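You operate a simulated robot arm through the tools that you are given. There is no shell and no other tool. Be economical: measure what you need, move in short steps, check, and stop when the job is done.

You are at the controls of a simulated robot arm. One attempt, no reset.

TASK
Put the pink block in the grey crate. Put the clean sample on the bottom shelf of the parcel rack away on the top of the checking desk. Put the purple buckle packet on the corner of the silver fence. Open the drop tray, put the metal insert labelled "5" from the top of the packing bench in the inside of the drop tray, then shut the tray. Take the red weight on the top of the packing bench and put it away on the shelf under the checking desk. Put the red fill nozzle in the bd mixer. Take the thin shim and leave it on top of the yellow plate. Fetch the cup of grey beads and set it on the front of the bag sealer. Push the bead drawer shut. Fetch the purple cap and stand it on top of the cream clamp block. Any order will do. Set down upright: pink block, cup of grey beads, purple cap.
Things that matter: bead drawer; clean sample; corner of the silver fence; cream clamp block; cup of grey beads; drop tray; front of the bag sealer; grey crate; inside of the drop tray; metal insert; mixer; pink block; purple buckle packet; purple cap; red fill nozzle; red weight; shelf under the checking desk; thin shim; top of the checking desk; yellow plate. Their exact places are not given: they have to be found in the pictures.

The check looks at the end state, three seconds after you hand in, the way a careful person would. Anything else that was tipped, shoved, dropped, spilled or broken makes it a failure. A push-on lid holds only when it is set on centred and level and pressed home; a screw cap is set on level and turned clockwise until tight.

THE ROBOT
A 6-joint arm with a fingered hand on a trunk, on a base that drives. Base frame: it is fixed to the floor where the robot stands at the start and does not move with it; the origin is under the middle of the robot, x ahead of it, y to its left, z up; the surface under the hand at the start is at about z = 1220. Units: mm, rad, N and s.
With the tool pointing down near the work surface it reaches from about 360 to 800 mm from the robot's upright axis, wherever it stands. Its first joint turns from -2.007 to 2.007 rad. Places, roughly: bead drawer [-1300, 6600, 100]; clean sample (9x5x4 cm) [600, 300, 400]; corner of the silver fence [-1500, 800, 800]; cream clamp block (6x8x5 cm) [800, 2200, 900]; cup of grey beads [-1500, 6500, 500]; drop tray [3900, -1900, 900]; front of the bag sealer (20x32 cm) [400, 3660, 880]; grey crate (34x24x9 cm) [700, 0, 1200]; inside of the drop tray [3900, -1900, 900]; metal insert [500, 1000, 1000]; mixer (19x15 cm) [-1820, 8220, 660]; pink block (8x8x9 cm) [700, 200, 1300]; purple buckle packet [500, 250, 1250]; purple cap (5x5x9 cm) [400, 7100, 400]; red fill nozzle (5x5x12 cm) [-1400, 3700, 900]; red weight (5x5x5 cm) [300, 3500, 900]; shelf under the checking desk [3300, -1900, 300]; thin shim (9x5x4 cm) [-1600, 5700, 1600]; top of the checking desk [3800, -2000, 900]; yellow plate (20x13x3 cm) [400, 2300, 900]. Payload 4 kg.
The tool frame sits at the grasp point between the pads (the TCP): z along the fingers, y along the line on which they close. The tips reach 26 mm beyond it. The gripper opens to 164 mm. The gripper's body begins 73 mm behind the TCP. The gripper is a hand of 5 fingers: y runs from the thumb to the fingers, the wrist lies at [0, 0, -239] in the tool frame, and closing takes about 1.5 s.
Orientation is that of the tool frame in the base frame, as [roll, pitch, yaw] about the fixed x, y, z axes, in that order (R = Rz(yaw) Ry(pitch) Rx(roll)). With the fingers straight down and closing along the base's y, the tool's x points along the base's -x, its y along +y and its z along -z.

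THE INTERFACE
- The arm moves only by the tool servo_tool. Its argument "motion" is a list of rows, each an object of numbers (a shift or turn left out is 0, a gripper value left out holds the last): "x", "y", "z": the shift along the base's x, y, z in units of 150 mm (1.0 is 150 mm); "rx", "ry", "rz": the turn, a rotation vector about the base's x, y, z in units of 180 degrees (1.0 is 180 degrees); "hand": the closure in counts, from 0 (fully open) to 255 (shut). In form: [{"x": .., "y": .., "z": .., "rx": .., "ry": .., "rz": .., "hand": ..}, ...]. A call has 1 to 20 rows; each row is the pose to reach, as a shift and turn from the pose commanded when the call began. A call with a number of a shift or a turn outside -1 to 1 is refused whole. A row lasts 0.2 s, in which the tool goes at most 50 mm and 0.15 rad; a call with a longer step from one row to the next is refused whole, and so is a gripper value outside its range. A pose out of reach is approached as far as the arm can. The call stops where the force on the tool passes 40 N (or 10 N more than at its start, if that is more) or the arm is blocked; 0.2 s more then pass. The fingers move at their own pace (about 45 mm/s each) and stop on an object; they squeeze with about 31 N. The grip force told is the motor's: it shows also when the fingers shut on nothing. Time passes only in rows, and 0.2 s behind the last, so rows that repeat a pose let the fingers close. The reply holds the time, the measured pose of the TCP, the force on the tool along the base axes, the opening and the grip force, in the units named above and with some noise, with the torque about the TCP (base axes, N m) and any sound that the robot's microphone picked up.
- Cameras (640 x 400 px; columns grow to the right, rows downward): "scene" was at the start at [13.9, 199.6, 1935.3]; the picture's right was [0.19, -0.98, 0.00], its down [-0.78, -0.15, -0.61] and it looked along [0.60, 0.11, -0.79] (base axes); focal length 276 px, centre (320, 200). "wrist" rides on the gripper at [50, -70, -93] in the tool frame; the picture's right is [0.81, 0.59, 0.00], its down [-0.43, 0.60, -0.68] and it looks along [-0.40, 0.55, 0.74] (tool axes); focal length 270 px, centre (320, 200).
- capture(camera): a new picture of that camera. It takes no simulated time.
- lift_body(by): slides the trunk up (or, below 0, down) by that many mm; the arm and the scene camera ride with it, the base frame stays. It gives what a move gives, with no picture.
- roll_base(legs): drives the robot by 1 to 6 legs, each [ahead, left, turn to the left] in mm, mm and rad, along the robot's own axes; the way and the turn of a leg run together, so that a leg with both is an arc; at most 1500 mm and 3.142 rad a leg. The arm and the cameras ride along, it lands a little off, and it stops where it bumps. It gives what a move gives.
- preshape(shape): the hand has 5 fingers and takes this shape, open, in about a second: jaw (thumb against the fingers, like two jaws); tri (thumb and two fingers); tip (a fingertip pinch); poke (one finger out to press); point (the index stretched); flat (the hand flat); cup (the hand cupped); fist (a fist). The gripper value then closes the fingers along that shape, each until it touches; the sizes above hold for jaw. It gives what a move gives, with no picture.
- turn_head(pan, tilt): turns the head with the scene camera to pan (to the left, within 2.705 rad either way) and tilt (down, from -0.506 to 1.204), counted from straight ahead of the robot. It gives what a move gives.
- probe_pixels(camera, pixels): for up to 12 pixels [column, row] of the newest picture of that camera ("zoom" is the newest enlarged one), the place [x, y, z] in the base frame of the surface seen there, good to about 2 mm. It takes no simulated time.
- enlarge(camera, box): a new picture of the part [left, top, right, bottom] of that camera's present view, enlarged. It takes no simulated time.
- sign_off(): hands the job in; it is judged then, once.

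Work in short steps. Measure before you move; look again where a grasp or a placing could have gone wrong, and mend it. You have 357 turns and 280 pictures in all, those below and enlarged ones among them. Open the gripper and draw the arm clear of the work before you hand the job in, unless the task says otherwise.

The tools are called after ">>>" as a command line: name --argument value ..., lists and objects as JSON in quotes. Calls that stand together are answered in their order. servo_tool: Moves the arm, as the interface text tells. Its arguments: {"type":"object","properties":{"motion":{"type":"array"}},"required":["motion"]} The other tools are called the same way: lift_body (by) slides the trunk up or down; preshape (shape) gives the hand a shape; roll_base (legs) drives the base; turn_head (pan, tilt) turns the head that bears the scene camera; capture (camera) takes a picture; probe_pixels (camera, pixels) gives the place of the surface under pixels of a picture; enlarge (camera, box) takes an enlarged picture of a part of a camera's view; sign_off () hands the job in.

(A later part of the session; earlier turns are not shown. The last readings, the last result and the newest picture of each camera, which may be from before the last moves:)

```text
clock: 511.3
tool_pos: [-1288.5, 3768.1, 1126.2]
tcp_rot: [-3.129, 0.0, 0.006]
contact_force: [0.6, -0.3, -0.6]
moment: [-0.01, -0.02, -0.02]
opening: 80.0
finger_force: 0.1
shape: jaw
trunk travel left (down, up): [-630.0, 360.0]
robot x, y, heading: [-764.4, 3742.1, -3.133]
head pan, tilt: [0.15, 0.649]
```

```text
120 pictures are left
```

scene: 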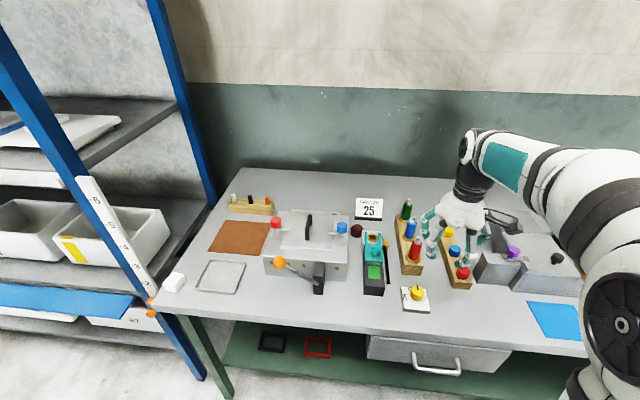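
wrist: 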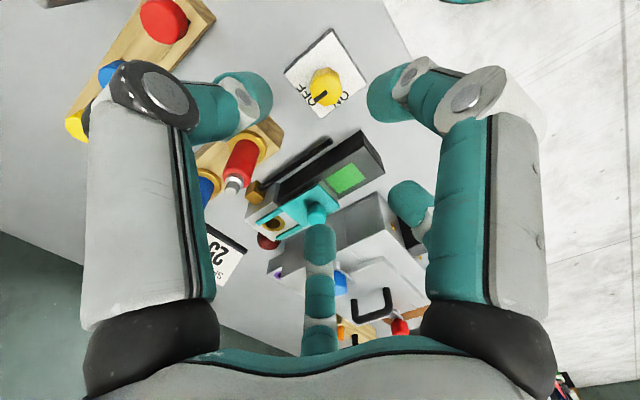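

I probe the red nozzle again with the new view.

>>> probe_pixels --camera "scene" --pixels '[[414, 250], [409, 250], [419, 250], [416, 240], [415, 258], [409, 225], [407, 205], [400, 268], [425, 268]]'

>>> probe_pixels --camera "wrist" --pixels '[[240, 160], [235, 182], [248, 145], [230, 160], [252, 165], [210, 185]]'

```text
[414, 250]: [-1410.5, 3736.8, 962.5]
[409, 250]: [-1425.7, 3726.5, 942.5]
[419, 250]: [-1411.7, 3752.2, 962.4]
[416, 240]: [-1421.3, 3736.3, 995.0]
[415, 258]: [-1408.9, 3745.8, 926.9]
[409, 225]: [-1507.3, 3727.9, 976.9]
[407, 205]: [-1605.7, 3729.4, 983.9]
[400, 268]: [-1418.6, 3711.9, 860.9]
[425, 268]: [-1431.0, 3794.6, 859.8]
```

```text
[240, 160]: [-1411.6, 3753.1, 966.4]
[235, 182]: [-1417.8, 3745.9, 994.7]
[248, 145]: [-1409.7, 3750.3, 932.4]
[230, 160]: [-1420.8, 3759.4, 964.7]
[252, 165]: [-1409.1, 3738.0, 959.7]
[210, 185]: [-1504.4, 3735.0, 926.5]
```

Nozzle axis ≈ (−1426, 3742), radius ~17. I move over it at height, then check alignment.

>>> servo_tool --motion '[{"x": -0.3, "y": -0.06}, {"x": -0.6, "y": -0.12}, {"x": -0.9, "y": -0.173}, {"x": -0.92, "y": -0.173}, {"x": -0.92, "y": -0.173}]'

>>> capture --camera "wrist"

```text
clock: 512.5
tool_pos: [-1426.7, 3741.8, 1126.5]
tcp_rot: [-3.13, 0.0, 0.009]
contact_force: [1.2, 0.5, 0.1]
moment: [-0.02, 0.0, -0.02]
opening: 80.2
finger_force: 0.0
shape: jaw
trunk travel left (down, up): [-630.0, 360.0]
robot x, y, heading: [-767.5, 3741.1, -3.132]
head pan, tilt: [0.15, 0.649]
```

```text
119 pictures are left
```

wrist: 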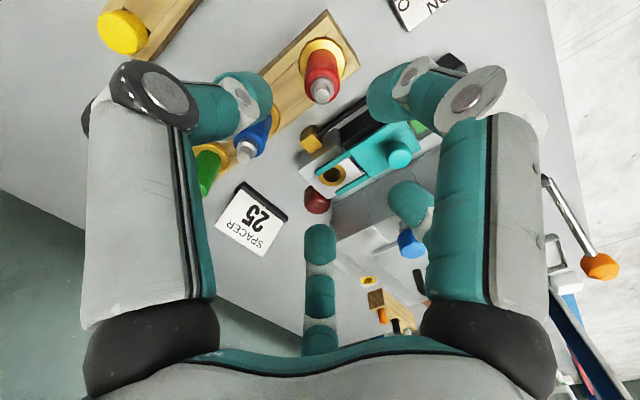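

I verify the nozzle tip position at (322,92).

>>> probe_pixels --camera "wrist" --pixels '[[322, 95], [322, 88], [310, 78], [336, 72], [320, 60], [320, 48], [248, 150]]'

```text
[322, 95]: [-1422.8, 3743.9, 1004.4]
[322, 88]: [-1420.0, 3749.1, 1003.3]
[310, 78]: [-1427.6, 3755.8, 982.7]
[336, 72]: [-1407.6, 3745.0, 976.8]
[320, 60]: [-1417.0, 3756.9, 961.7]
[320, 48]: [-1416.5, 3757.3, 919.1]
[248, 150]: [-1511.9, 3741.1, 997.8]
```

Aligned within a few mm. I descend in two steps to z≈953.

>>> servo_tool --motion '[{"x": 0.01, "z": -0.3}, {"x": 0.01, "z": -0.6}, {"x": 0.01, "z": -0.8}, {"x": 0.01, "z": -0.95}, {"x": 0.01, "z": -0.95}]'

>>> capture --camera "wrist"

```text
clock: 513.7
tool_pos: [-1425.8, 3742.1, 986.5]
tcp_rot: [-3.13, 0.001, 0.009]
contact_force: [0.5, -0.3, 0.6]
moment: [-0.04, 0.01, 0.01]
opening: 79.8
finger_force: 0.1
shape: jaw
trunk travel left (down, up): [-630.0, 360.0]
robot x, y, heading: [-765.5, 3735.8, -3.133]
head pan, tilt: [0.15, 0.649]
```

```text
118 pictures are left
```

wrist: 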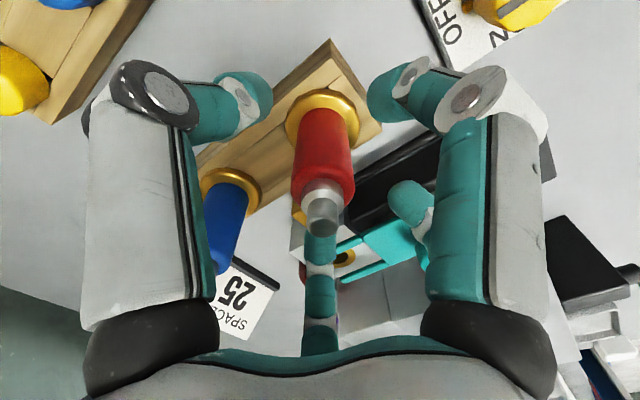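

One finger side is near the teal gadget; I probe its height.

>>> probe_pixels --camera "wrist" --pixels '[[385, 255], [345, 258], [405, 200], [398, 190], [420, 240], [380, 190]]'

```text
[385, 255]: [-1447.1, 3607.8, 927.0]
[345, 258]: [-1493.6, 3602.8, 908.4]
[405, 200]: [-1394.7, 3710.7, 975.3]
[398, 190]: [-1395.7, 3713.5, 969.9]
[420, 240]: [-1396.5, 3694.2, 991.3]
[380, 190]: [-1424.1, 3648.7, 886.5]
```

Clear. I descend 34 mm and close.

>>> servo_tool --motion '[{"z": -0.12}, {"z": -0.23}, {"z": -0.23, "hand": 255}, {"z": -0.23, "hand": 255}, {"z": -0.23, "hand": 255}, {"z": -0.23, "hand": 255}, {"z": -0.23, "hand": 255}, {"z": -0.23, "hand": 255}]'

>>> servo_tool --motion '[{"z": 0.15}, {"z": 0.3}, {"z": 0.5}, {"z": 0.75}, {"z": 0.99}, {"z": 0.99}]'

>>> capture --camera "wrist"

>>> capture --camera "scene"

```text
clock: 515.5
tool_pos: [-1424.8, 3743.3, 950.0]
tcp_rot: [-3.13, -0.001, 0.01]
contact_force: [-0.3, 0.1, 0.1]
moment: [0.06, -0.02, 0.01]
opening: 25.5
finger_force: 31.5
shape: jaw
trunk travel left (down, up): [-630.0, 360.0]
robot x, y, heading: [-767.1, 3739.1, -3.134]
head pan, tilt: [0.15, 0.649]
```

```text
clock: 516.9
tool_pos: [-1424.9, 3741.9, 1098.9]
tcp_rot: [-3.129, 0.0, 0.008]
contact_force: [0.4, 0.5, -2.9]
moment: [0.02, -0.03, 0.0]
opening: 25.8
finger_force: 31.0
shape: jaw
trunk travel left (down, up): [-630.0, 360.0]
robot x, y, heading: [-766.8, 3742.3, -3.137]
head pan, tilt: [0.15, 0.649]
```

```text
117 pictures are left
```

wrist: 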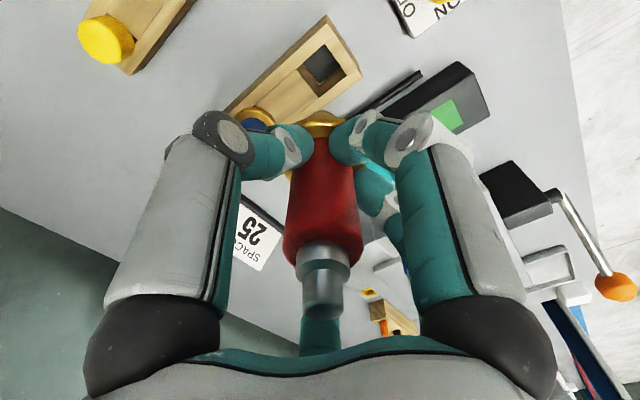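

```text
116 pictures are left
```

scene: 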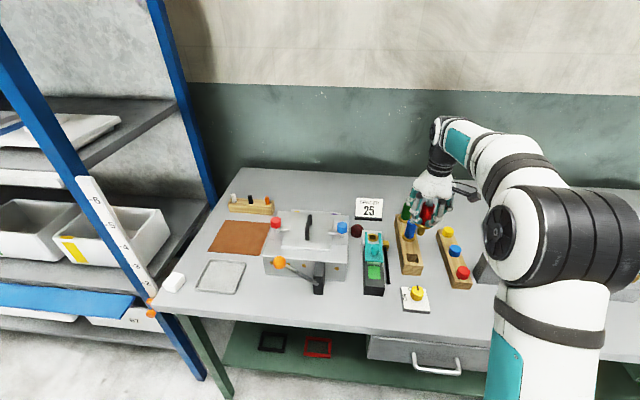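

The nozzle came out with a brass collar and a square spigot below (rack hole is square). I retract and drive along the corridor to the mixer at y≈8220, looking first.

>>> roll_base --legs '[[-350, 0, 0]]'

>>> servo_tool --motion '[{"x": 0.25}, {"x": 0.5}, {"x": 0.75}, {"x": 0.75}]'

>>> turn_head --pan -1.4 --tilt 0.3

>>> capture --camera "scene"

```text
clock: 519.2
tool_pos: [-1076.4, 3742.1, 1099.8]
tcp_rot: [-3.129, -0.001, 0.016]
contact_force: [0.4, 0.2, -2.9]
moment: [-0.01, 0.0, 0.0]
opening: 25.5
finger_force: 31.5
shape: jaw
trunk travel left (down, up): [-630.0, 360.0]
robot x, y, heading: [-420.5, 3744.0, -3.126]
head pan, tilt: [0.15, 0.649]
```

```text
clock: 520.2
tool_pos: [-964.6, 3743.6, 1100.2]
tcp_rot: [-3.129, -0.001, 0.019]
contact_force: [-0.7, 0.2, -3.0]
moment: [0.02, 0.01, -0.02]
opening: 25.9
finger_force: 30.9
shape: jaw
trunk travel left (down, up): [-630.0, 360.0]
robot x, y, heading: [-426.3, 3745.6, -3.121]
head pan, tilt: [0.15, 0.649]
```

```text
clock: 521.8
tool_pos: [-965.4, 3742.8, 1101.2]
tcp_rot: [-3.128, 0.002, 0.018]
contact_force: [0.1, -0.1, -2.7]
moment: [-0.02, -0.03, -0.03]
opening: 25.6
finger_force: 31.4
shape: jaw
trunk travel left (down, up): [-630.0, 360.0]
robot x, y, heading: [-417.7, 3741.0, -3.124]
head pan, tilt: [-1.4, 0.3]
```

```text
115 pictures are left
```

scene: 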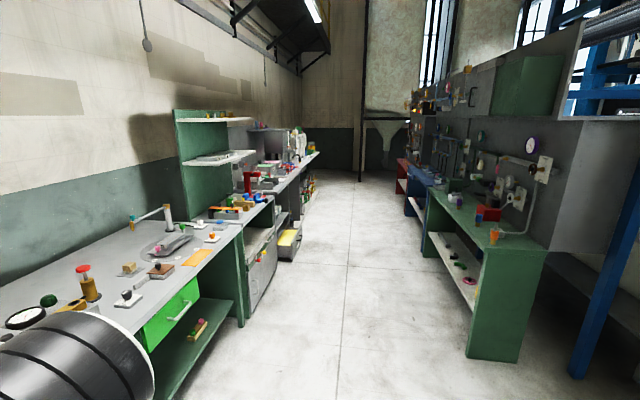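

I probe the corridor limits: green bench on the right, open drawer on the left.

>>> probe_pixels --camera "scene" --pixels '[[469, 358], [425, 257], [408, 215], [396, 190], [300, 240], [280, 262], [248, 325], [303, 205], [340, 180], [285, 240], [315, 178]]'

>>> enlarge --camera "scene" --box '[180, 100, 340, 270]'

```text
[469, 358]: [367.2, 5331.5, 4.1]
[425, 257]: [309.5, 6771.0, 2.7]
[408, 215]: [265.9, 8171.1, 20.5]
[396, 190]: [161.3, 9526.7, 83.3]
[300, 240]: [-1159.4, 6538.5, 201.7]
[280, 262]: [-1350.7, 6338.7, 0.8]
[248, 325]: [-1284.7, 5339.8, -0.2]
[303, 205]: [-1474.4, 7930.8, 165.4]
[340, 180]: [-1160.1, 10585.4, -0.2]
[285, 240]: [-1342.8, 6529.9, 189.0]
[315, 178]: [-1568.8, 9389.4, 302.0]
```

```text
2.35 times, centred on (260, 185) of scene
```

zoom: 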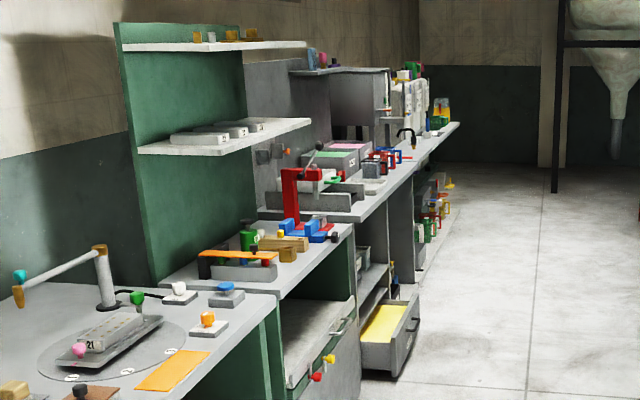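

The corridor is clear between x≈−1160 and 300. I drive three legs toward y≈8200.

>>> roll_base --legs '[[-40, 0, -0.017], [0, -1450, 0]]'

>>> roll_base --legs '[[0, -1450, 0]]'

>>> roll_base --legs '[[0, -1350, 0]]'

>>> turn_head --pan 0.0 --tilt 0.55

>>> capture --camera "scene"

```text
clock: 529.5
tool_pos: [-902.0, 5206.8, 1100.6]
tcp_rot: [-3.13, 0.001, -0.031]
contact_force: [0.3, 0.0, -2.9]
moment: [0.02, 0.01, -0.01]
opening: 26.0
finger_force: 31.0
shape: jaw
trunk travel left (down, up): [-630.0, 360.0]
robot x, y, heading: [-356.2, 5184.1, 3.114]
head pan, tilt: [-1.4, 0.3]
```

```text
clock: 536.6
tool_pos: [-859.1, 6651.4, 1100.1]
tcp_rot: [-3.13, 0.001, -0.029]
contact_force: [0.0, 0.9, -3.0]
moment: [0.01, 0.01, 0.0]
opening: 25.7
finger_force: 31.7
shape: jaw
trunk travel left (down, up): [-630.0, 360.0]
robot x, y, heading: [-315.7, 6629.7, 3.113]
head pan, tilt: [-1.4, 0.3]
```

```text
clock: 543.2
tool_pos: [-818.4, 7966.6, 1099.2]
tcp_rot: [-3.129, 0.001, -0.032]
contact_force: [0.2, 0.5, -4.0]
moment: [0.0, 0.0, 0.01]
opening: 25.8
finger_force: 30.9
shape: jaw
trunk travel left (down, up): [-630.0, 360.0]
robot x, y, heading: [-277.0, 7946.1, 3.114]
head pan, tilt: [-1.4, 0.3]
```

```text
clock: 544.8
tool_pos: [-818.7, 7967.4, 1100.1]
tcp_rot: [-3.129, -0.001, -0.03]
contact_force: [-0.1, -1.0, -1.7]
moment: [0.0, 0.0, 0.0]
opening: 25.5
finger_force: 31.0
shape: jaw
trunk travel left (down, up): [-630.0, 360.0]
robot x, y, heading: [-274.7, 7945.2, 3.11]
head pan, tilt: [0.0, 0.55]
```

```text
113 pictures are left
```

scene: 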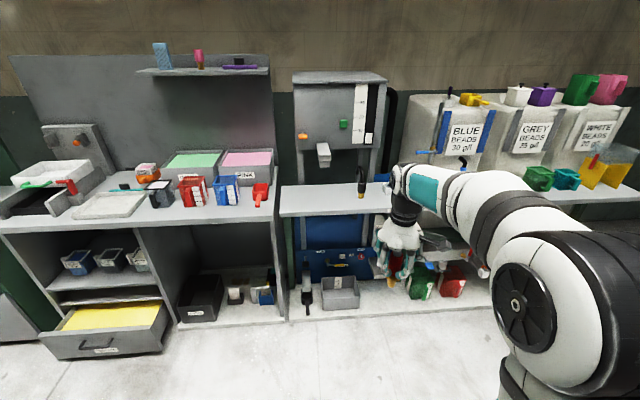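

I enlarge the machine near (335,230) which should be the mixer.

>>> enlarge --camera "scene" --box '[270, 60, 420, 330]'

>>> probe_pixels --camera "scene" --pixels '[[330, 230], [335, 262], [322, 150], [335, 205], [310, 270], [345, 245], [325, 270], [360, 265], [340, 300]]'

```text
1.48 times, centred on (345, 195) of scene
```

zoom: 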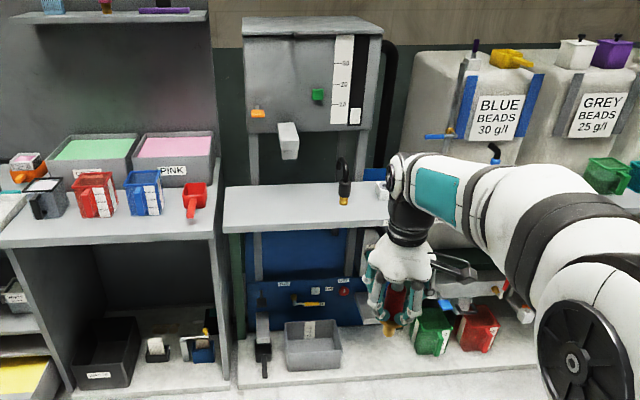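

```text
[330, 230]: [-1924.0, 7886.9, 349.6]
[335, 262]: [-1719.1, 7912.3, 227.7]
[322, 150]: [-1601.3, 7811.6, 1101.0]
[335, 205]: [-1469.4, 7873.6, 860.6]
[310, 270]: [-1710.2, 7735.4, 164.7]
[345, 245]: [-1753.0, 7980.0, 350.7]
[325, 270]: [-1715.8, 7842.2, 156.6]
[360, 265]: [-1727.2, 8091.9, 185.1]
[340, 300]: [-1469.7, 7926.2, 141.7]
```

The mixer should be further right (y≈8220), hidden by the arm. I drive 500 mm further and look left.

>>> roll_base --legs '[[150, 0, 0.03], [0, -560, 0]]'

>>> turn_head --pan 0.25 --tilt 0.6

>>> capture --camera "scene"

>>> enlarge --camera "scene" --box '[200, 60, 440, 320]'

```text
clock: 549.0
tool_pos: [-970.0, 8517.0, 1099.6]
tcp_rot: [-3.129, -0.001, 0.002]
contact_force: [-0.2, 0.7, -3.0]
moment: [-0.01, -0.02, 0.01]
opening: 25.8
finger_force: 31.1
shape: jaw
trunk travel left (down, up): [-630.0, 360.0]
robot x, y, heading: [-426.1, 8505.5, -3.139]
head pan, tilt: [0.0, 0.55]
```

```text
clock: 549.8
tool_pos: [-970.4, 8517.4, 1099.6]
tcp_rot: [-3.129, -0.001, 0.0]
contact_force: [0.4, -0.6, -2.6]
moment: [0.0, 0.0, 0.03]
opening: 25.7
finger_force: 30.8
shape: jaw
trunk travel left (down, up): [-630.0, 360.0]
robot x, y, heading: [-426.5, 8506.8, -3.14]
head pan, tilt: [0.25, 0.6]
```

```text
111 pictures are left
```

scene: 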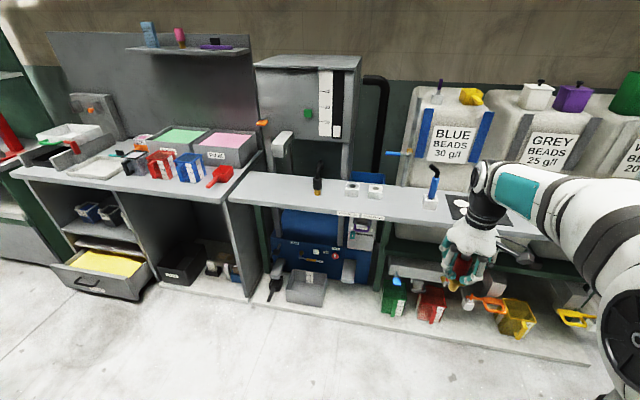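

```text
1.54 times, centred on (320, 190) of scene
```

zoom: 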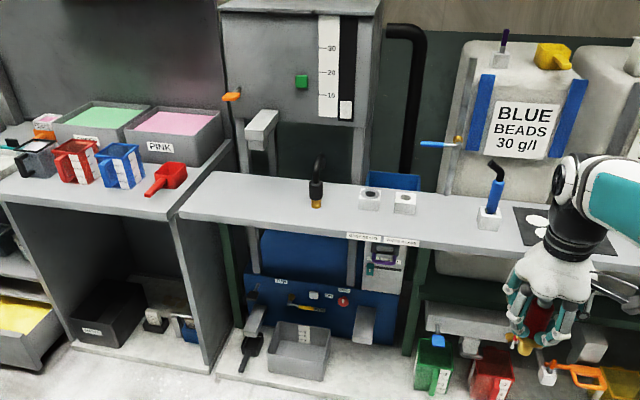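

I probe the candidates: the panel under the bench at (360,228), blue item behind the bench at (350,178), blue tank (310,225), labels.

>>> probe_pixels --camera "zoom" --pixels '[[395, 180], [385, 260], [300, 255], [365, 237], [400, 242], [370, 190], [405, 200], [317, 195], [490, 210], [455, 260], [385, 230], [340, 170]]'

>>> enlarge --camera "scene" --box '[320, 160, 410, 270]'

```text
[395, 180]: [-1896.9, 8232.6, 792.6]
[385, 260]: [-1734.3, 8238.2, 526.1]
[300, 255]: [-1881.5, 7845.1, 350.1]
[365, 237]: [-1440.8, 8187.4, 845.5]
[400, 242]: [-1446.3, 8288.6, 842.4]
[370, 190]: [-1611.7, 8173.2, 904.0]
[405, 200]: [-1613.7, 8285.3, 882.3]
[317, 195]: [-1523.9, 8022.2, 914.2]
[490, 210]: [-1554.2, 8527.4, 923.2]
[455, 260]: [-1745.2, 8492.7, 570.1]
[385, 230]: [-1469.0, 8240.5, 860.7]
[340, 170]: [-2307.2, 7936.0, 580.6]
```

```text
3.64 times, centred on (365, 215) of scene
```

zoom: 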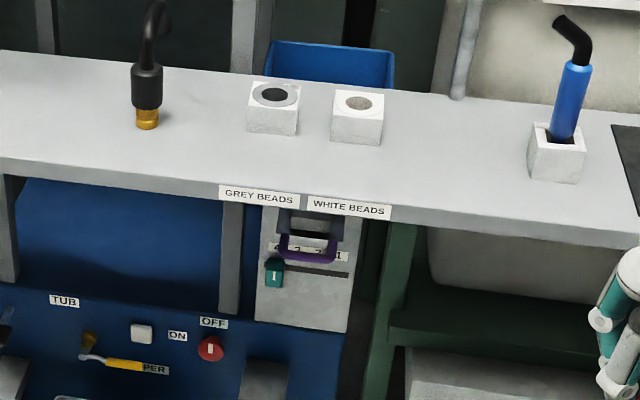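

The mixer seems to be the blue-rimmed hopper behind the bench at (−1820, 8220). I raise the trunk for a look down into it and drive nearer.

>>> lift_body --by 360

>>> roll_base --legs '[[450, 0, 0]]'

>>> turn_head --pan 0.3 --tilt 0.85

>>> capture --camera "scene"

```text
clock: 553.3
tool_pos: [-970.4, 8516.8, 1460.1]
tcp_rot: [-3.13, -0.001, 0.001]
contact_force: [0.0, 0.9, -3.9]
moment: [0.01, -0.01, 0.04]
opening: 25.5
finger_force: 31.2
shape: jaw
trunk travel left (down, up): [-990.0, 0.0]
robot x, y, heading: [-424.2, 8512.2, -3.137]
head pan, tilt: [0.25, 0.6]
```

```text
clock: 556.0
tool_pos: [-1420.0, 8512.6, 1459.6]
tcp_rot: [-3.129, 0.0, 0.005]
contact_force: [0.3, 1.2, -2.7]
moment: [0.0, 0.0, 0.01]
opening: 26.0
finger_force: 30.2
shape: jaw
trunk travel left (down, up): [-990.0, 0.0]
robot x, y, heading: [-877.1, 8510.9, -3.139]
head pan, tilt: [0.25, 0.6]
```

```text
clock: 556.8
tool_pos: [-1418.1, 8512.3, 1459.8]
tcp_rot: [-3.131, 0.001, 0.005]
contact_force: [-0.1, -0.1, -3.1]
moment: [0.01, 0.01, 0.02]
opening: 25.8
finger_force: 30.4
shape: jaw
trunk travel left (down, up): [-990.0, 0.0]
robot x, y, heading: [-869.8, 8508.5, -3.138]
head pan, tilt: [0.3, 0.85]
```

```text
108 pictures are left
```

scene: 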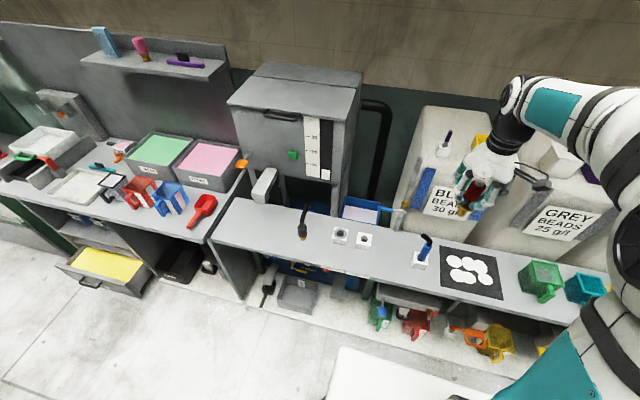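

>>> enlarge --camera "scene" --box '[280, 170, 440, 300]'

>>> probe_pixels --camera "scene" --pixels '[[362, 203], [362, 213], [375, 218], [385, 222], [345, 207], [350, 215], [340, 237], [364, 241], [330, 212]]'

```text
3.08 times, centred on (360, 235) of scene
```

zoom: 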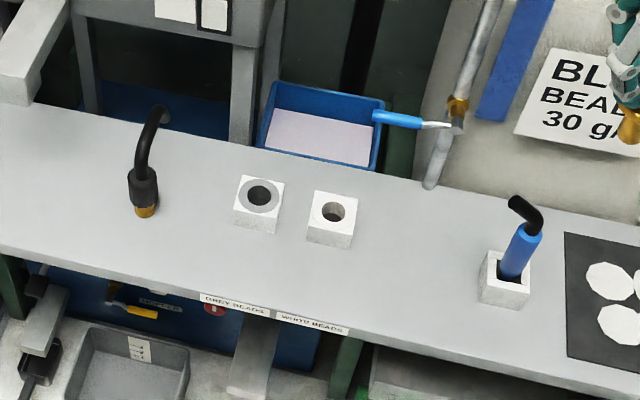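

```text
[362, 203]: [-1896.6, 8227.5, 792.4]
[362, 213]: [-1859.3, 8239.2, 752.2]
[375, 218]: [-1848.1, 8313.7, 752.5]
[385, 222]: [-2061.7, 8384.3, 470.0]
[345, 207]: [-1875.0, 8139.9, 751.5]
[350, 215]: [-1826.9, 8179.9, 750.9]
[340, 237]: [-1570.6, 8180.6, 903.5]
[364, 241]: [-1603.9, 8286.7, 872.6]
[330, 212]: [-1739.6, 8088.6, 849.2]
```

The mixer is the blue box filled with white material (surface z≈751, rim ≈800) between the grey cabinet and a blue lever. I probe those neighbours.

>>> probe_pixels --camera "zoom" --pixels '[[380, 116], [410, 122], [445, 125], [243, 80], [238, 140], [285, 88], [380, 104], [372, 160], [262, 145], [320, 130], [225, 20]]'

```text
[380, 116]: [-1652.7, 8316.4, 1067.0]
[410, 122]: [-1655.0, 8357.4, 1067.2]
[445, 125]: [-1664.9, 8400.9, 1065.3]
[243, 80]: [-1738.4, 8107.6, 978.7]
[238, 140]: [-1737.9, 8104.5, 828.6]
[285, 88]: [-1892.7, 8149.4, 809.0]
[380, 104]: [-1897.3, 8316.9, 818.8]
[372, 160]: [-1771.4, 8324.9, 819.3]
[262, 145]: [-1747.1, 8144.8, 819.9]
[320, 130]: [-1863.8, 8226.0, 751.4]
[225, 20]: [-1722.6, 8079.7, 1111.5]
```

The rim is at z 819 (x −1750…−1900, y 8145…8325); a blue lever sticks out at x −1653, y≥8316, z 1067. I shift the hand slightly right of the robot's axis, then drive left 345 mm and lower the trunk.

>>> servo_tool --motion '[{"y": 0.2}, {"y": 0.43}, {"y": 0.43}]'

>>> roll_base --legs '[[0, 345, 0]]'

>>> lift_body --by -360

>>> turn_head --pan 0.05 --tilt 0.6

>>> capture --camera "scene"

```text
clock: 557.5
tool_pos: [-1420.6, 8574.7, 1460.0]
tcp_rot: [-3.13, -0.001, 0.006]
contact_force: [-0.5, 0.3, -2.7]
moment: [-0.02, -0.01, 0.02]
opening: 25.3
finger_force: 31.4
shape: jaw
trunk travel left (down, up): [-990.0, 0.0]
robot x, y, heading: [-875.9, 8507.6, -3.133]
head pan, tilt: [0.3, 0.85]
```

```text
clock: 559.8
tool_pos: [-1418.0, 8233.3, 1460.1]
tcp_rot: [-3.129, 0.001, 0.001]
contact_force: [0.8, -0.5, -3.7]
moment: [0.03, 0.0, -0.04]
opening: 25.4
finger_force: 31.2
shape: jaw
trunk travel left (down, up): [-990.0, 0.0]
robot x, y, heading: [-873.7, 8160.7, -3.138]
head pan, tilt: [0.3, 0.85]
```

```text
clock: 563.3
tool_pos: [-1418.8, 8234.5, 1101.2]
tcp_rot: [-3.128, -0.001, 0.002]
contact_force: [1.1, -0.3, -2.8]
moment: [-0.01, 0.01, 0.0]
opening: 25.6
finger_force: 30.7
shape: jaw
trunk travel left (down, up): [-630.0, 360.0]
robot x, y, heading: [-875.9, 8167.4, -3.139]
head pan, tilt: [0.3, 0.85]
```

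```text
clock: 564.1
tool_pos: [-1418.7, 8233.9, 1099.2]
tcp_rot: [-3.129, 0.001, 0.002]
contact_force: [-0.3, 0.3, -3.8]
moment: [0.0, -0.01, 0.03]
opening: 25.6
finger_force: 30.9
shape: jaw
trunk travel left (down, up): [-630.0, 360.0]
robot x, y, heading: [-871.6, 8167.6, -3.141]
head pan, tilt: [0.051, 0.6]
```

```text
106 pictures are left
```

scene: 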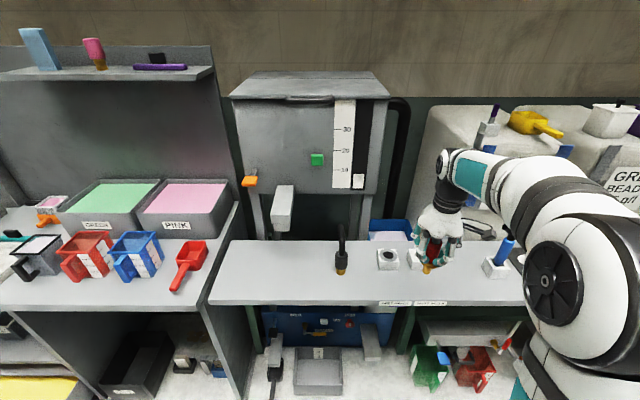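

I probe the cabinet's right side and front face before driving in.

>>> probe_pixels --camera "scene" --pixels '[[380, 150], [385, 100], [370, 185], [400, 130], [404, 180], [283, 205], [390, 232]]'

>>> roll_base --legs '[[150, 0, 0]]'

>>> capture --camera "scene"

```text
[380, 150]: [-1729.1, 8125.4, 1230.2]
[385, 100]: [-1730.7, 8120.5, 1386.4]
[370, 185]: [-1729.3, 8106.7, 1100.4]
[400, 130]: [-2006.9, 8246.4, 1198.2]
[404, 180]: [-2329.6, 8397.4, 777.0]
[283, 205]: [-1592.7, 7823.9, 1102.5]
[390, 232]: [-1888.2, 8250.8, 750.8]
```

```text
clock: 565.5
tool_pos: [-1571.3, 8231.8, 1098.2]
tcp_rot: [-3.129, -0.001, 0.004]
contact_force: [1.0, 1.1, -3.6]
moment: [0.04, 0.02, 0.01]
opening: 25.4
finger_force: 31.0
shape: jaw
trunk travel left (down, up): [-630.0, 360.0]
robot x, y, heading: [-1023.5, 8164.9, -3.139]
head pan, tilt: [0.051, 0.6]
```

```text
105 pictures are left
```

scene: 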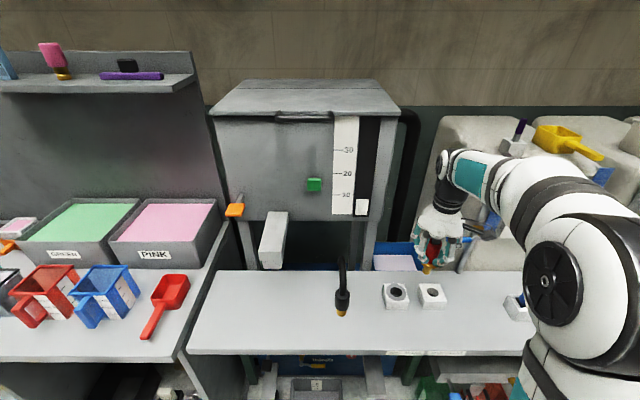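

Clearances are fine. I drive 80 mm more, then extend the arm over the mixer at this height.

>>> roll_base --legs '[[80, 0, 0]]'

>>> servo_tool --motion '[{"x": -0.3}, {"x": -0.6}, {"x": -0.9}, {"x": -1.0}]'

>>> servo_tool --motion '[{"x": -0.15}, {"x": -0.2}, {"x": -0.2}]'

>>> capture --camera "wrist"

>>> capture --camera "scene"

```text
clock: 566.5
tool_pos: [-1650.8, 8231.8, 1099.0]
tcp_rot: [-3.129, -0.001, 0.002]
contact_force: [-0.6, -0.3, -3.3]
moment: [0.01, -0.02, 0.03]
opening: 25.5
finger_force: 31.6
shape: jaw
trunk travel left (down, up): [-630.0, 360.0]
robot x, y, heading: [-1103.2, 8163.9, -3.137]
head pan, tilt: [0.051, 0.6]
```

```text
clock: 567.5
tool_pos: [-1799.3, 8230.6, 1099.8]
tcp_rot: [-3.129, -0.001, 0.004]
contact_force: [0.6, 0.0, -4.0]
moment: [-0.04, -0.01, -0.02]
opening: 25.6
finger_force: 30.9
shape: jaw
trunk travel left (down, up): [-630.0, 360.0]
robot x, y, heading: [-1104.5, 8163.3, -3.136]
head pan, tilt: [0.051, 0.6]
```

```text
clock: 568.3
tool_pos: [-1819.8, 8230.0, 1091.2]
tcp_rot: [-3.128, 0.005, 0.003]
contact_force: [0.0, 0.6, -2.7]
moment: [0.03, 0.05, -0.01]
opening: 25.5
finger_force: 31.1
shape: jaw
out of reach, approached as far as the arm can: row 1, 2, 3
trunk travel left (down, up): [-630.0, 360.0]
robot x, y, heading: [-1105.5, 8165.9, -3.134]
head pan, tilt: [0.051, 0.6]
```

```text
104 pictures are left
```

wrist: 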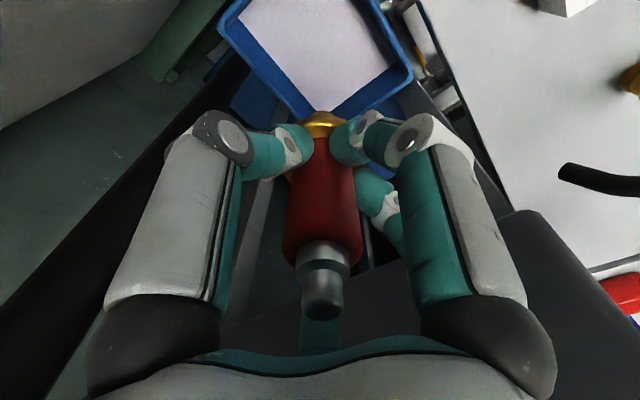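

```text
103 pictures are left
```

scene: 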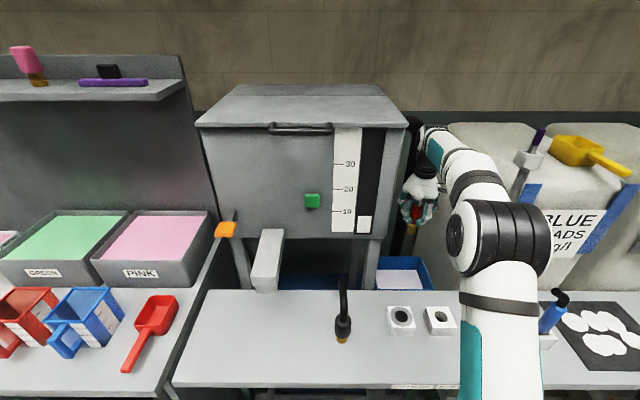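

The hand is over the mixer. I lower with the trunk by 200 mm and check side clearances.

>>> lift_body --by -200

>>> capture --camera "wrist"

>>> capture --camera "scene"

```text
clock: 570.5
tool_pos: [-1820.5, 8229.0, 889.4]
tcp_rot: [-3.13, 0.004, 0.004]
contact_force: [-0.1, 0.2, -3.1]
moment: [-0.05, -0.01, -0.03]
opening: 25.8
finger_force: 31.1
shape: jaw
trunk travel left (down, up): [-430.0, 560.0]
robot x, y, heading: [-1100.2, 8167.2, -3.136]
head pan, tilt: [0.051, 0.6]
```

```text
102 pictures are left
```

wrist: 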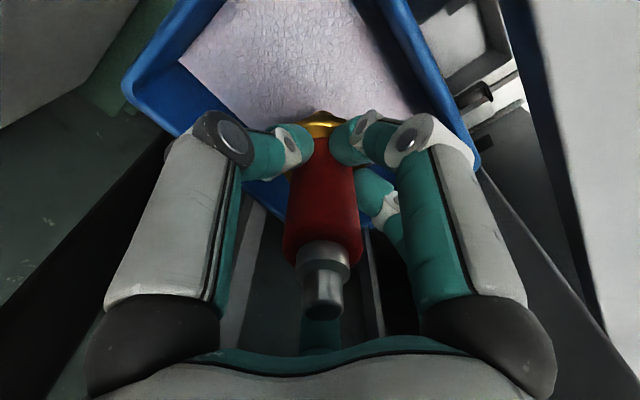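

```text
101 pictures are left
```

scene: 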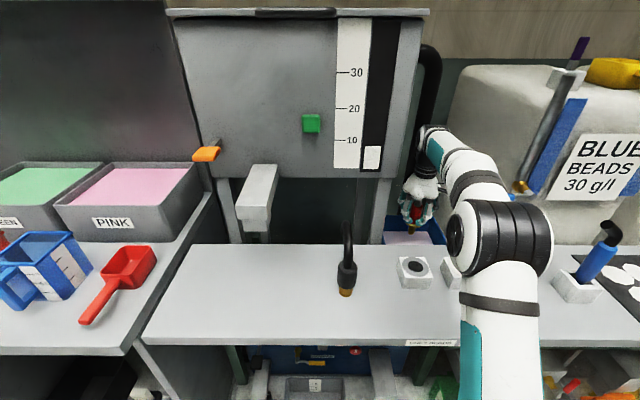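

I probe the forearm's right edge versus the lever.

>>> probe_pixels --camera "scene" --pixels '[[503, 185], [495, 165], [480, 150], [522, 188], [470, 160], [440, 135], [430, 200]]'

>>> probe_pixels --camera "wrist" --pixels '[[300, 60], [320, 110], [135, 100], [465, 160], [440, 80], [370, 20], [200, 90]]'

```text
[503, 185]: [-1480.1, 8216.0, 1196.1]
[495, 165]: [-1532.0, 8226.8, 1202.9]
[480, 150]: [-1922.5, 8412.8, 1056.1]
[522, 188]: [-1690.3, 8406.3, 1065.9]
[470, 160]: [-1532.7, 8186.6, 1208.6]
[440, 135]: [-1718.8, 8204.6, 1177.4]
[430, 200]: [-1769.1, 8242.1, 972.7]
```

```text
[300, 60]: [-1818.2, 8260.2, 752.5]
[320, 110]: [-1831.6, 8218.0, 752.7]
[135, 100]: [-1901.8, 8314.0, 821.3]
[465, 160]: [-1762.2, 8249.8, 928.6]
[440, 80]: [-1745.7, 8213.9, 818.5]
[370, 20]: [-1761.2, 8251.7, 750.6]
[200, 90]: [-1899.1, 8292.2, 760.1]
```

Everything is clear. I lower the nozzle into the mixer until contact.

>>> servo_tool --motion '[{"z": -0.15}, {"z": -0.3}, {"z": -0.4}, {"z": -0.44}, {"z": -0.44}]'

>>> capture --camera "wrist"

```text
clock: 571.7
tool_pos: [-1820.1, 8231.3, 824.5]
tcp_rot: [-3.129, 0.006, 0.003]
contact_force: [1.4, -0.7, -2.9]
moment: [0.0, 0.0, 0.0]
opening: 25.4
finger_force: 31.3
shape: jaw
trunk travel left (down, up): [-430.0, 560.0]
robot x, y, heading: [-1106.4, 8163.5, -3.136]
head pan, tilt: [0.051, 0.6]
```

```text
100 pictures are left
```

wrist: 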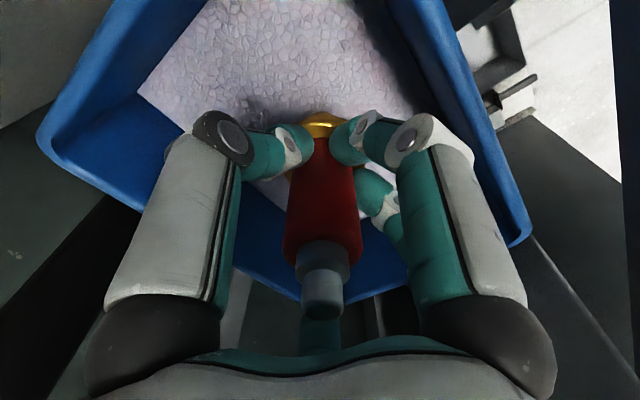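

Not touching yet. I lower up to 14 mm more in small steps.

>>> servo_tool --motion '[{"z": -0.02}, {"z": -0.04}, {"z": -0.055}, {"z": -0.07}, {"z": -0.085}, {"z": -0.085}]'

```text
clock: 573.1
tool_pos: [-1820.6, 8230.3, 811.0]
tcp_rot: [-3.13, 0.005, 0.006]
contact_force: [-0.6, -0.6, -2.9]
moment: [-0.02, -0.01, -0.02]
opening: 25.5
finger_force: 30.8
shape: jaw
trunk travel left (down, up): [-430.0, 560.0]
robot x, y, heading: [-1103.7, 8165.0, -3.139]
head pan, tilt: [0.051, 0.6]
```

Still hanging free; I go on lowering gently.

>>> servo_tool --motion '[{"z": -0.03}, {"z": -0.05}, {"z": -0.07}, {"z": -0.09}, {"z": -0.11}, {"z": -0.11}]'

>>> capture --camera "wrist"

```text
clock: 574.5
tool_pos: [-1820.1, 8229.6, 794.8]
tcp_rot: [-3.13, 0.006, 0.003]
contact_force: [0.7, 0.3, -2.2]
moment: [-0.01, 0.02, -0.02]
opening: 25.8
finger_force: 30.8
shape: jaw
trunk travel left (down, up): [-430.0, 560.0]
robot x, y, heading: [-1103.7, 8164.0, -3.142]
head pan, tilt: [0.051, 0.6]
```

```text
99 pictures are left
```

wrist: 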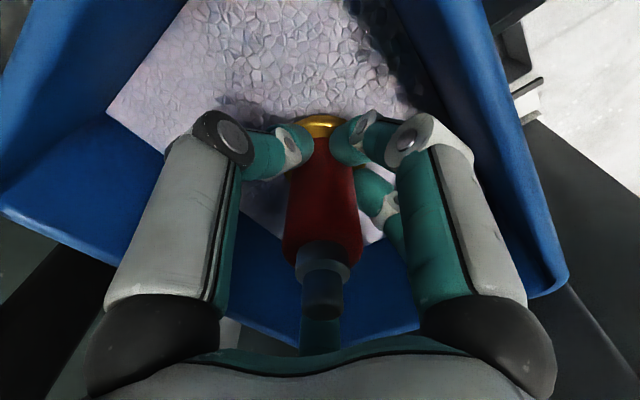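

I probe the collar and the surface around it to judge the remaining gap.

>>> probe_pixels --camera "wrist" --pixels '[[318, 125], [318, 117], [320, 100], [300, 105], [345, 105], [280, 40]]'

>>> enlarge --camera "wrist" --box '[220, 50, 420, 250]'

```text
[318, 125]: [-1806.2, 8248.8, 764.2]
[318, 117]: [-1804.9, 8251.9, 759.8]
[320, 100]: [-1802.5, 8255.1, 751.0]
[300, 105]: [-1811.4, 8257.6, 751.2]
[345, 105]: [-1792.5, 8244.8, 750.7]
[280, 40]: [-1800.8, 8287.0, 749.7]
```

```text
2.00 times, centred on (320, 150) of wrist
```

zoom: 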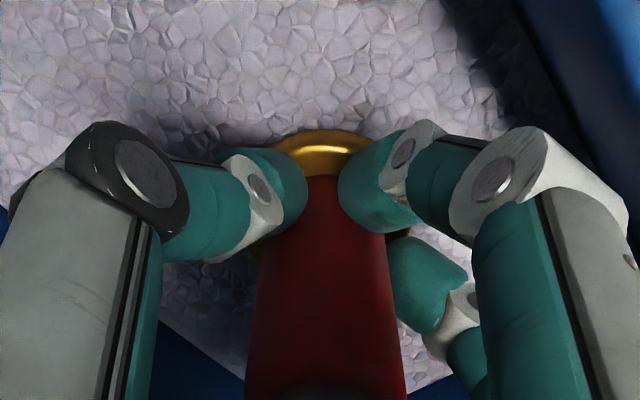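

The collar's bottom is just above the bead surface (751). I lower 4 mm more and open only a little.

>>> servo_tool --motion '[{"z": -0.015}, {"z": -0.03}, {"z": -0.03}, {"z": -0.03, "hand": 180}, {"z": -0.03, "hand": 180}, {"z": -0.03, "hand": 180}, {"z": -0.03, "hand": 180}]'

>>> capture --camera "wrist"

```text
clock: 576.1
tool_pos: [-1819.3, 8230.1, 790.8]
tcp_rot: [-3.13, 0.007, 0.004]
contact_force: [-1.3, -1.3, 0.4]
moment: [-0.01, -0.1, 0.05]
opening: 48.4
finger_force: 0.0
shape: jaw
trunk travel left (down, up): [-430.0, 560.0]
robot x, y, heading: [-1105.8, 8163.2, -3.14]
head pan, tilt: [0.051, 0.6]
```

```text
97 pictures are left
```

wrist: 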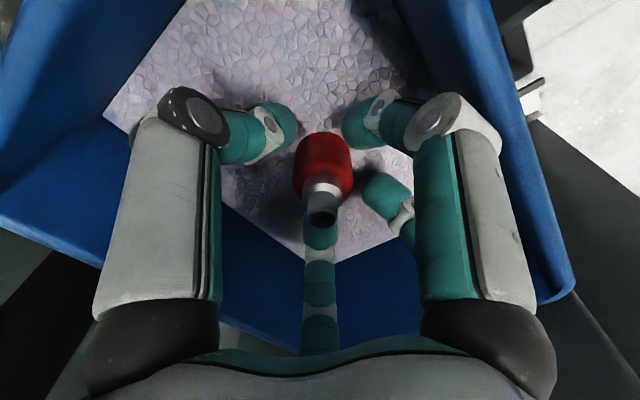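

The nozzle sank upright into the white beads in the mixer. I rise vertically.

>>> servo_tool --motion '[{"z": 0.2}, {"z": 0.45}, {"z": 0.7}, {"z": 0.95}, {"z": 0.95}]'

>>> capture --camera "wrist"

>>> lift_body --by 200

```text
clock: 577.3
tool_pos: [-1803.2, 8227.3, 913.5]
tcp_rot: [-3.127, 0.02, 0.002]
contact_force: [-0.6, 0.4, 0.9]
moment: [0.0, 0.02, 0.01]
opening: 48.3
finger_force: 0.1
shape: jaw
out of reach, approached as far as the arm can: row 4, 5
trunk travel left (down, up): [-430.0, 560.0]
robot x, y, heading: [-1105.3, 8163.5, -3.137]
head pan, tilt: [0.051, 0.6]
```

```text
96 pictures are left
```

wrist: 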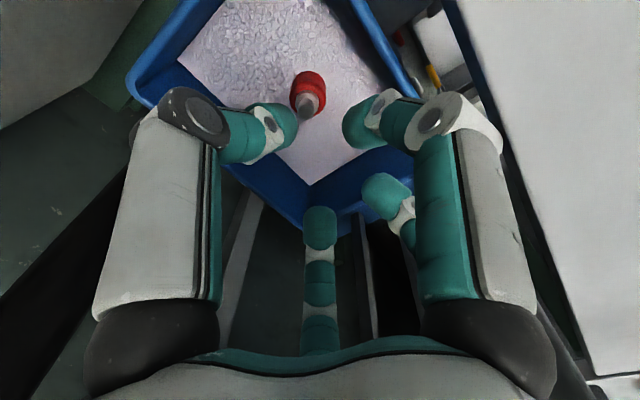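

```text
clock: 579.5
tool_pos: [-1802.8, 8227.1, 1114.4]
tcp_rot: [-3.128, 0.018, 0.003]
contact_force: [0.0, 0.7, -0.2]
moment: [0.04, 0.01, 0.01]
opening: 48.0
finger_force: 0.0
shape: jaw
trunk travel left (down, up): [-630.0, 360.0]
robot x, y, heading: [-1104.9, 8163.6, -3.14]
head pan, tilt: [0.051, 0.6]
```

The nozzle stands in the mixer. Next, the bead drawer and cup around y≈6550: I back out and drive there.

>>> roll_base --legs '[[-650, 0, 0], [0, 1400, 0]]'

>>> servo_tool --motion '[{"x": 0.3}, {"x": 0.6}, {"x": 0.9}, {"x": 0.9}]'

>>> turn_head --pan 0.1 --tilt 0.7

>>> capture --camera "scene"

```text
clock: 589.6
tool_pos: [-1166.4, 6812.7, 1114.4]
tcp_rot: [-3.129, 0.021, 0.005]
contact_force: [0.3, -0.8, -0.3]
moment: [0.01, -0.01, -0.01]
opening: 48.3
finger_force: 0.0
shape: jaw
trunk travel left (down, up): [-630.0, 360.0]
robot x, y, heading: [-467.2, 6751.0, -3.139]
head pan, tilt: [0.051, 0.6]
```

```text
clock: 590.6
tool_pos: [-1034.0, 6812.2, 1111.0]
tcp_rot: [-3.127, 0.016, 0.005]
contact_force: [0.7, 0.4, -0.9]
moment: [-0.02, 0.01, -0.01]
opening: 48.0
finger_force: 0.0
shape: jaw
trunk travel left (down, up): [-630.0, 360.0]
robot x, y, heading: [-466.9, 6757.4, -3.138]
head pan, tilt: [0.051, 0.6]
```

```text
clock: 591.3
tool_pos: [-1035.2, 6811.3, 1111.0]
tcp_rot: [-3.128, 0.019, 0.004]
contact_force: [0.6, 0.1, -0.3]
moment: [0.03, -0.02, 0.02]
opening: 48.3
finger_force: 0.1
shape: jaw
trunk travel left (down, up): [-630.0, 360.0]
robot x, y, heading: [-466.8, 6750.2, -3.139]
head pan, tilt: [0.099, 0.7]
```

```text
95 pictures are left
```

scene: 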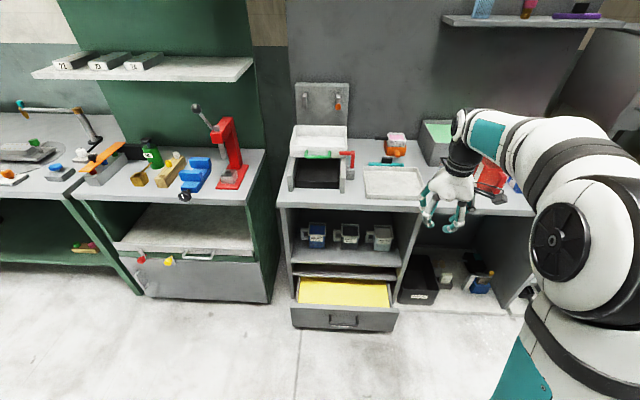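

I enlarge the cups and the shim shelf.

>>> enlarge --camera "scene" --box '[280, 200, 420, 340]'

>>> enlarge --camera "scene" --box '[20, 30, 260, 100]'

>>> probe_pixels --camera "scene" --pixels '[[346, 238], [347, 228], [382, 240], [316, 238], [345, 320], [300, 315], [390, 320], [345, 290], [340, 250], [400, 205], [75, 62], [145, 62]]'

```text
2.86 times, centred on (350, 270) of scene
```

zoom: 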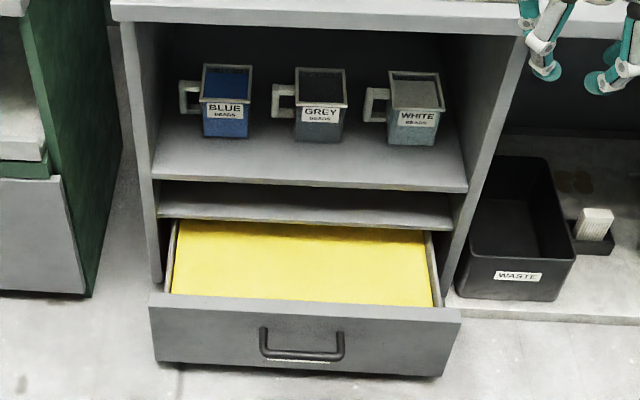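

```text
2.67 times, centred on (140, 65) of scene
```

zoom: 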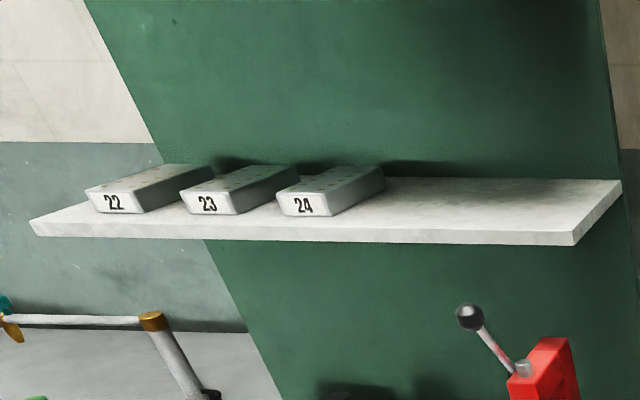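

```text
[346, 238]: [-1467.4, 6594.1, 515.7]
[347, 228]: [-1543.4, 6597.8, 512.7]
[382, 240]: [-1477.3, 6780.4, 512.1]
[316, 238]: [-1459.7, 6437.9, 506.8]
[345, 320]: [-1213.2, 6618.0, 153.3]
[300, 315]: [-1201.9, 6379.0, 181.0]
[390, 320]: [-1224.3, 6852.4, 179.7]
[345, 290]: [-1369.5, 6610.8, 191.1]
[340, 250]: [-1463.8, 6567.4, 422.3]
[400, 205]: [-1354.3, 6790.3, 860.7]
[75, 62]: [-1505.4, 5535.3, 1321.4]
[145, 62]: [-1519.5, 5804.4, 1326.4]
```

The drawer front is at x≈−1213 (y 6379–6852, top z≈190). I position in front of it with a closed hand, trunk fully down.

>>> roll_base --legs '[[0, 190, 0]]'

>>> servo_tool --motion '[{"x": 0.1, "hand": 255}, {"x": 0.15}, {"x": 0.15}, {"x": 0.15}]'

>>> lift_body --by -400

>>> lift_body --by -230

>>> servo_tool --motion '[{"z": -0.3}, {"z": -0.6}, {"z": -0.9}, {"z": -0.99}, {"z": -0.99}]'

>>> servo_tool --motion '[{"z": -0.25}, {"z": -0.5}, {"z": -0.75}, {"z": -0.95}, {"z": -0.95}]'

>>> capture --camera "scene"

```text
clock: 592.9
tool_pos: [-1033.8, 6622.7, 1111.0]
tcp_rot: [-3.126, 0.019, 0.004]
contact_force: [0.1, 1.2, -0.4]
moment: [0.01, -0.01, -0.01]
opening: 48.2
finger_force: 0.0
shape: jaw
trunk travel left (down, up): [-630.0, 360.0]
robot x, y, heading: [-467.7, 6566.0, -3.138]
head pan, tilt: [0.099, 0.7]
```

```text
clock: 593.9
tool_pos: [-1009.4, 6623.2, 1110.4]
tcp_rot: [-3.127, 0.02, 0.006]
contact_force: [0.9, -0.6, 0.4]
moment: [0.0, -0.01, -0.02]
opening: 0.1
finger_force: 26.5
shape: jaw
trunk travel left (down, up): [-630.0, 360.0]
robot x, y, heading: [-470.9, 6559.8, -3.135]
head pan, tilt: [0.099, 0.7]
```

```text
clock: 597.7
tool_pos: [-1011.0, 6621.9, 712.6]
tcp_rot: [-3.128, 0.019, 0.005]
contact_force: [0.4, 0.1, 0.7]
moment: [-0.03, 0.01, 0.01]
opening: 0.0
finger_force: 31.2
shape: jaw
trunk travel left (down, up): [-230.0, 760.0]
robot x, y, heading: [-465.6, 6562.4, -3.135]
head pan, tilt: [0.099, 0.7]
```

```text
clock: 600.1
tool_pos: [-1010.6, 6622.8, 480.1]
tcp_rot: [-3.128, 0.02, 0.004]
contact_force: [0.9, 0.4, -0.8]
moment: [-0.01, -0.02, 0.02]
opening: 0.0
finger_force: 30.9
shape: jaw
trunk travel left (down, up): [0.0, 990.0]
robot x, y, heading: [-468.8, 6559.5, -3.133]
head pan, tilt: [0.099, 0.7]
```

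```text
clock: 601.3
tool_pos: [-1012.6, 6623.5, 330.1]
tcp_rot: [-3.128, 0.018, 0.005]
contact_force: [0.0, 0.2, 0.0]
moment: [0.0, 0.03, 0.0]
opening: 0.0
finger_force: 30.6
shape: jaw
trunk travel left (down, up): [0.0, 990.0]
robot x, y, heading: [-463.1, 6560.8, -3.137]
head pan, tilt: [0.099, 0.7]
```

```text
clock: 602.5
tool_pos: [-1012.1, 6622.1, 188.3]
tcp_rot: [-3.128, 0.019, 0.005]
contact_force: [-0.7, -0.7, 0.1]
moment: [0.0, 0.0, 0.0]
opening: 0.0
finger_force: 30.8
shape: jaw
trunk travel left (down, up): [0.0, 990.0]
robot x, y, heading: [-471.7, 6563.4, -3.137]
head pan, tilt: [0.099, 0.7]
```

```text
92 pictures are left
```

scene: 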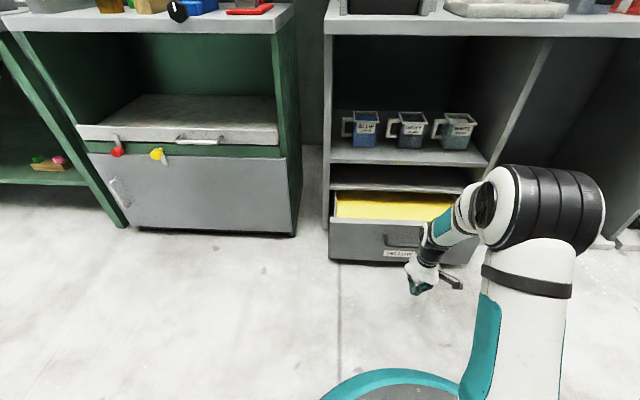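

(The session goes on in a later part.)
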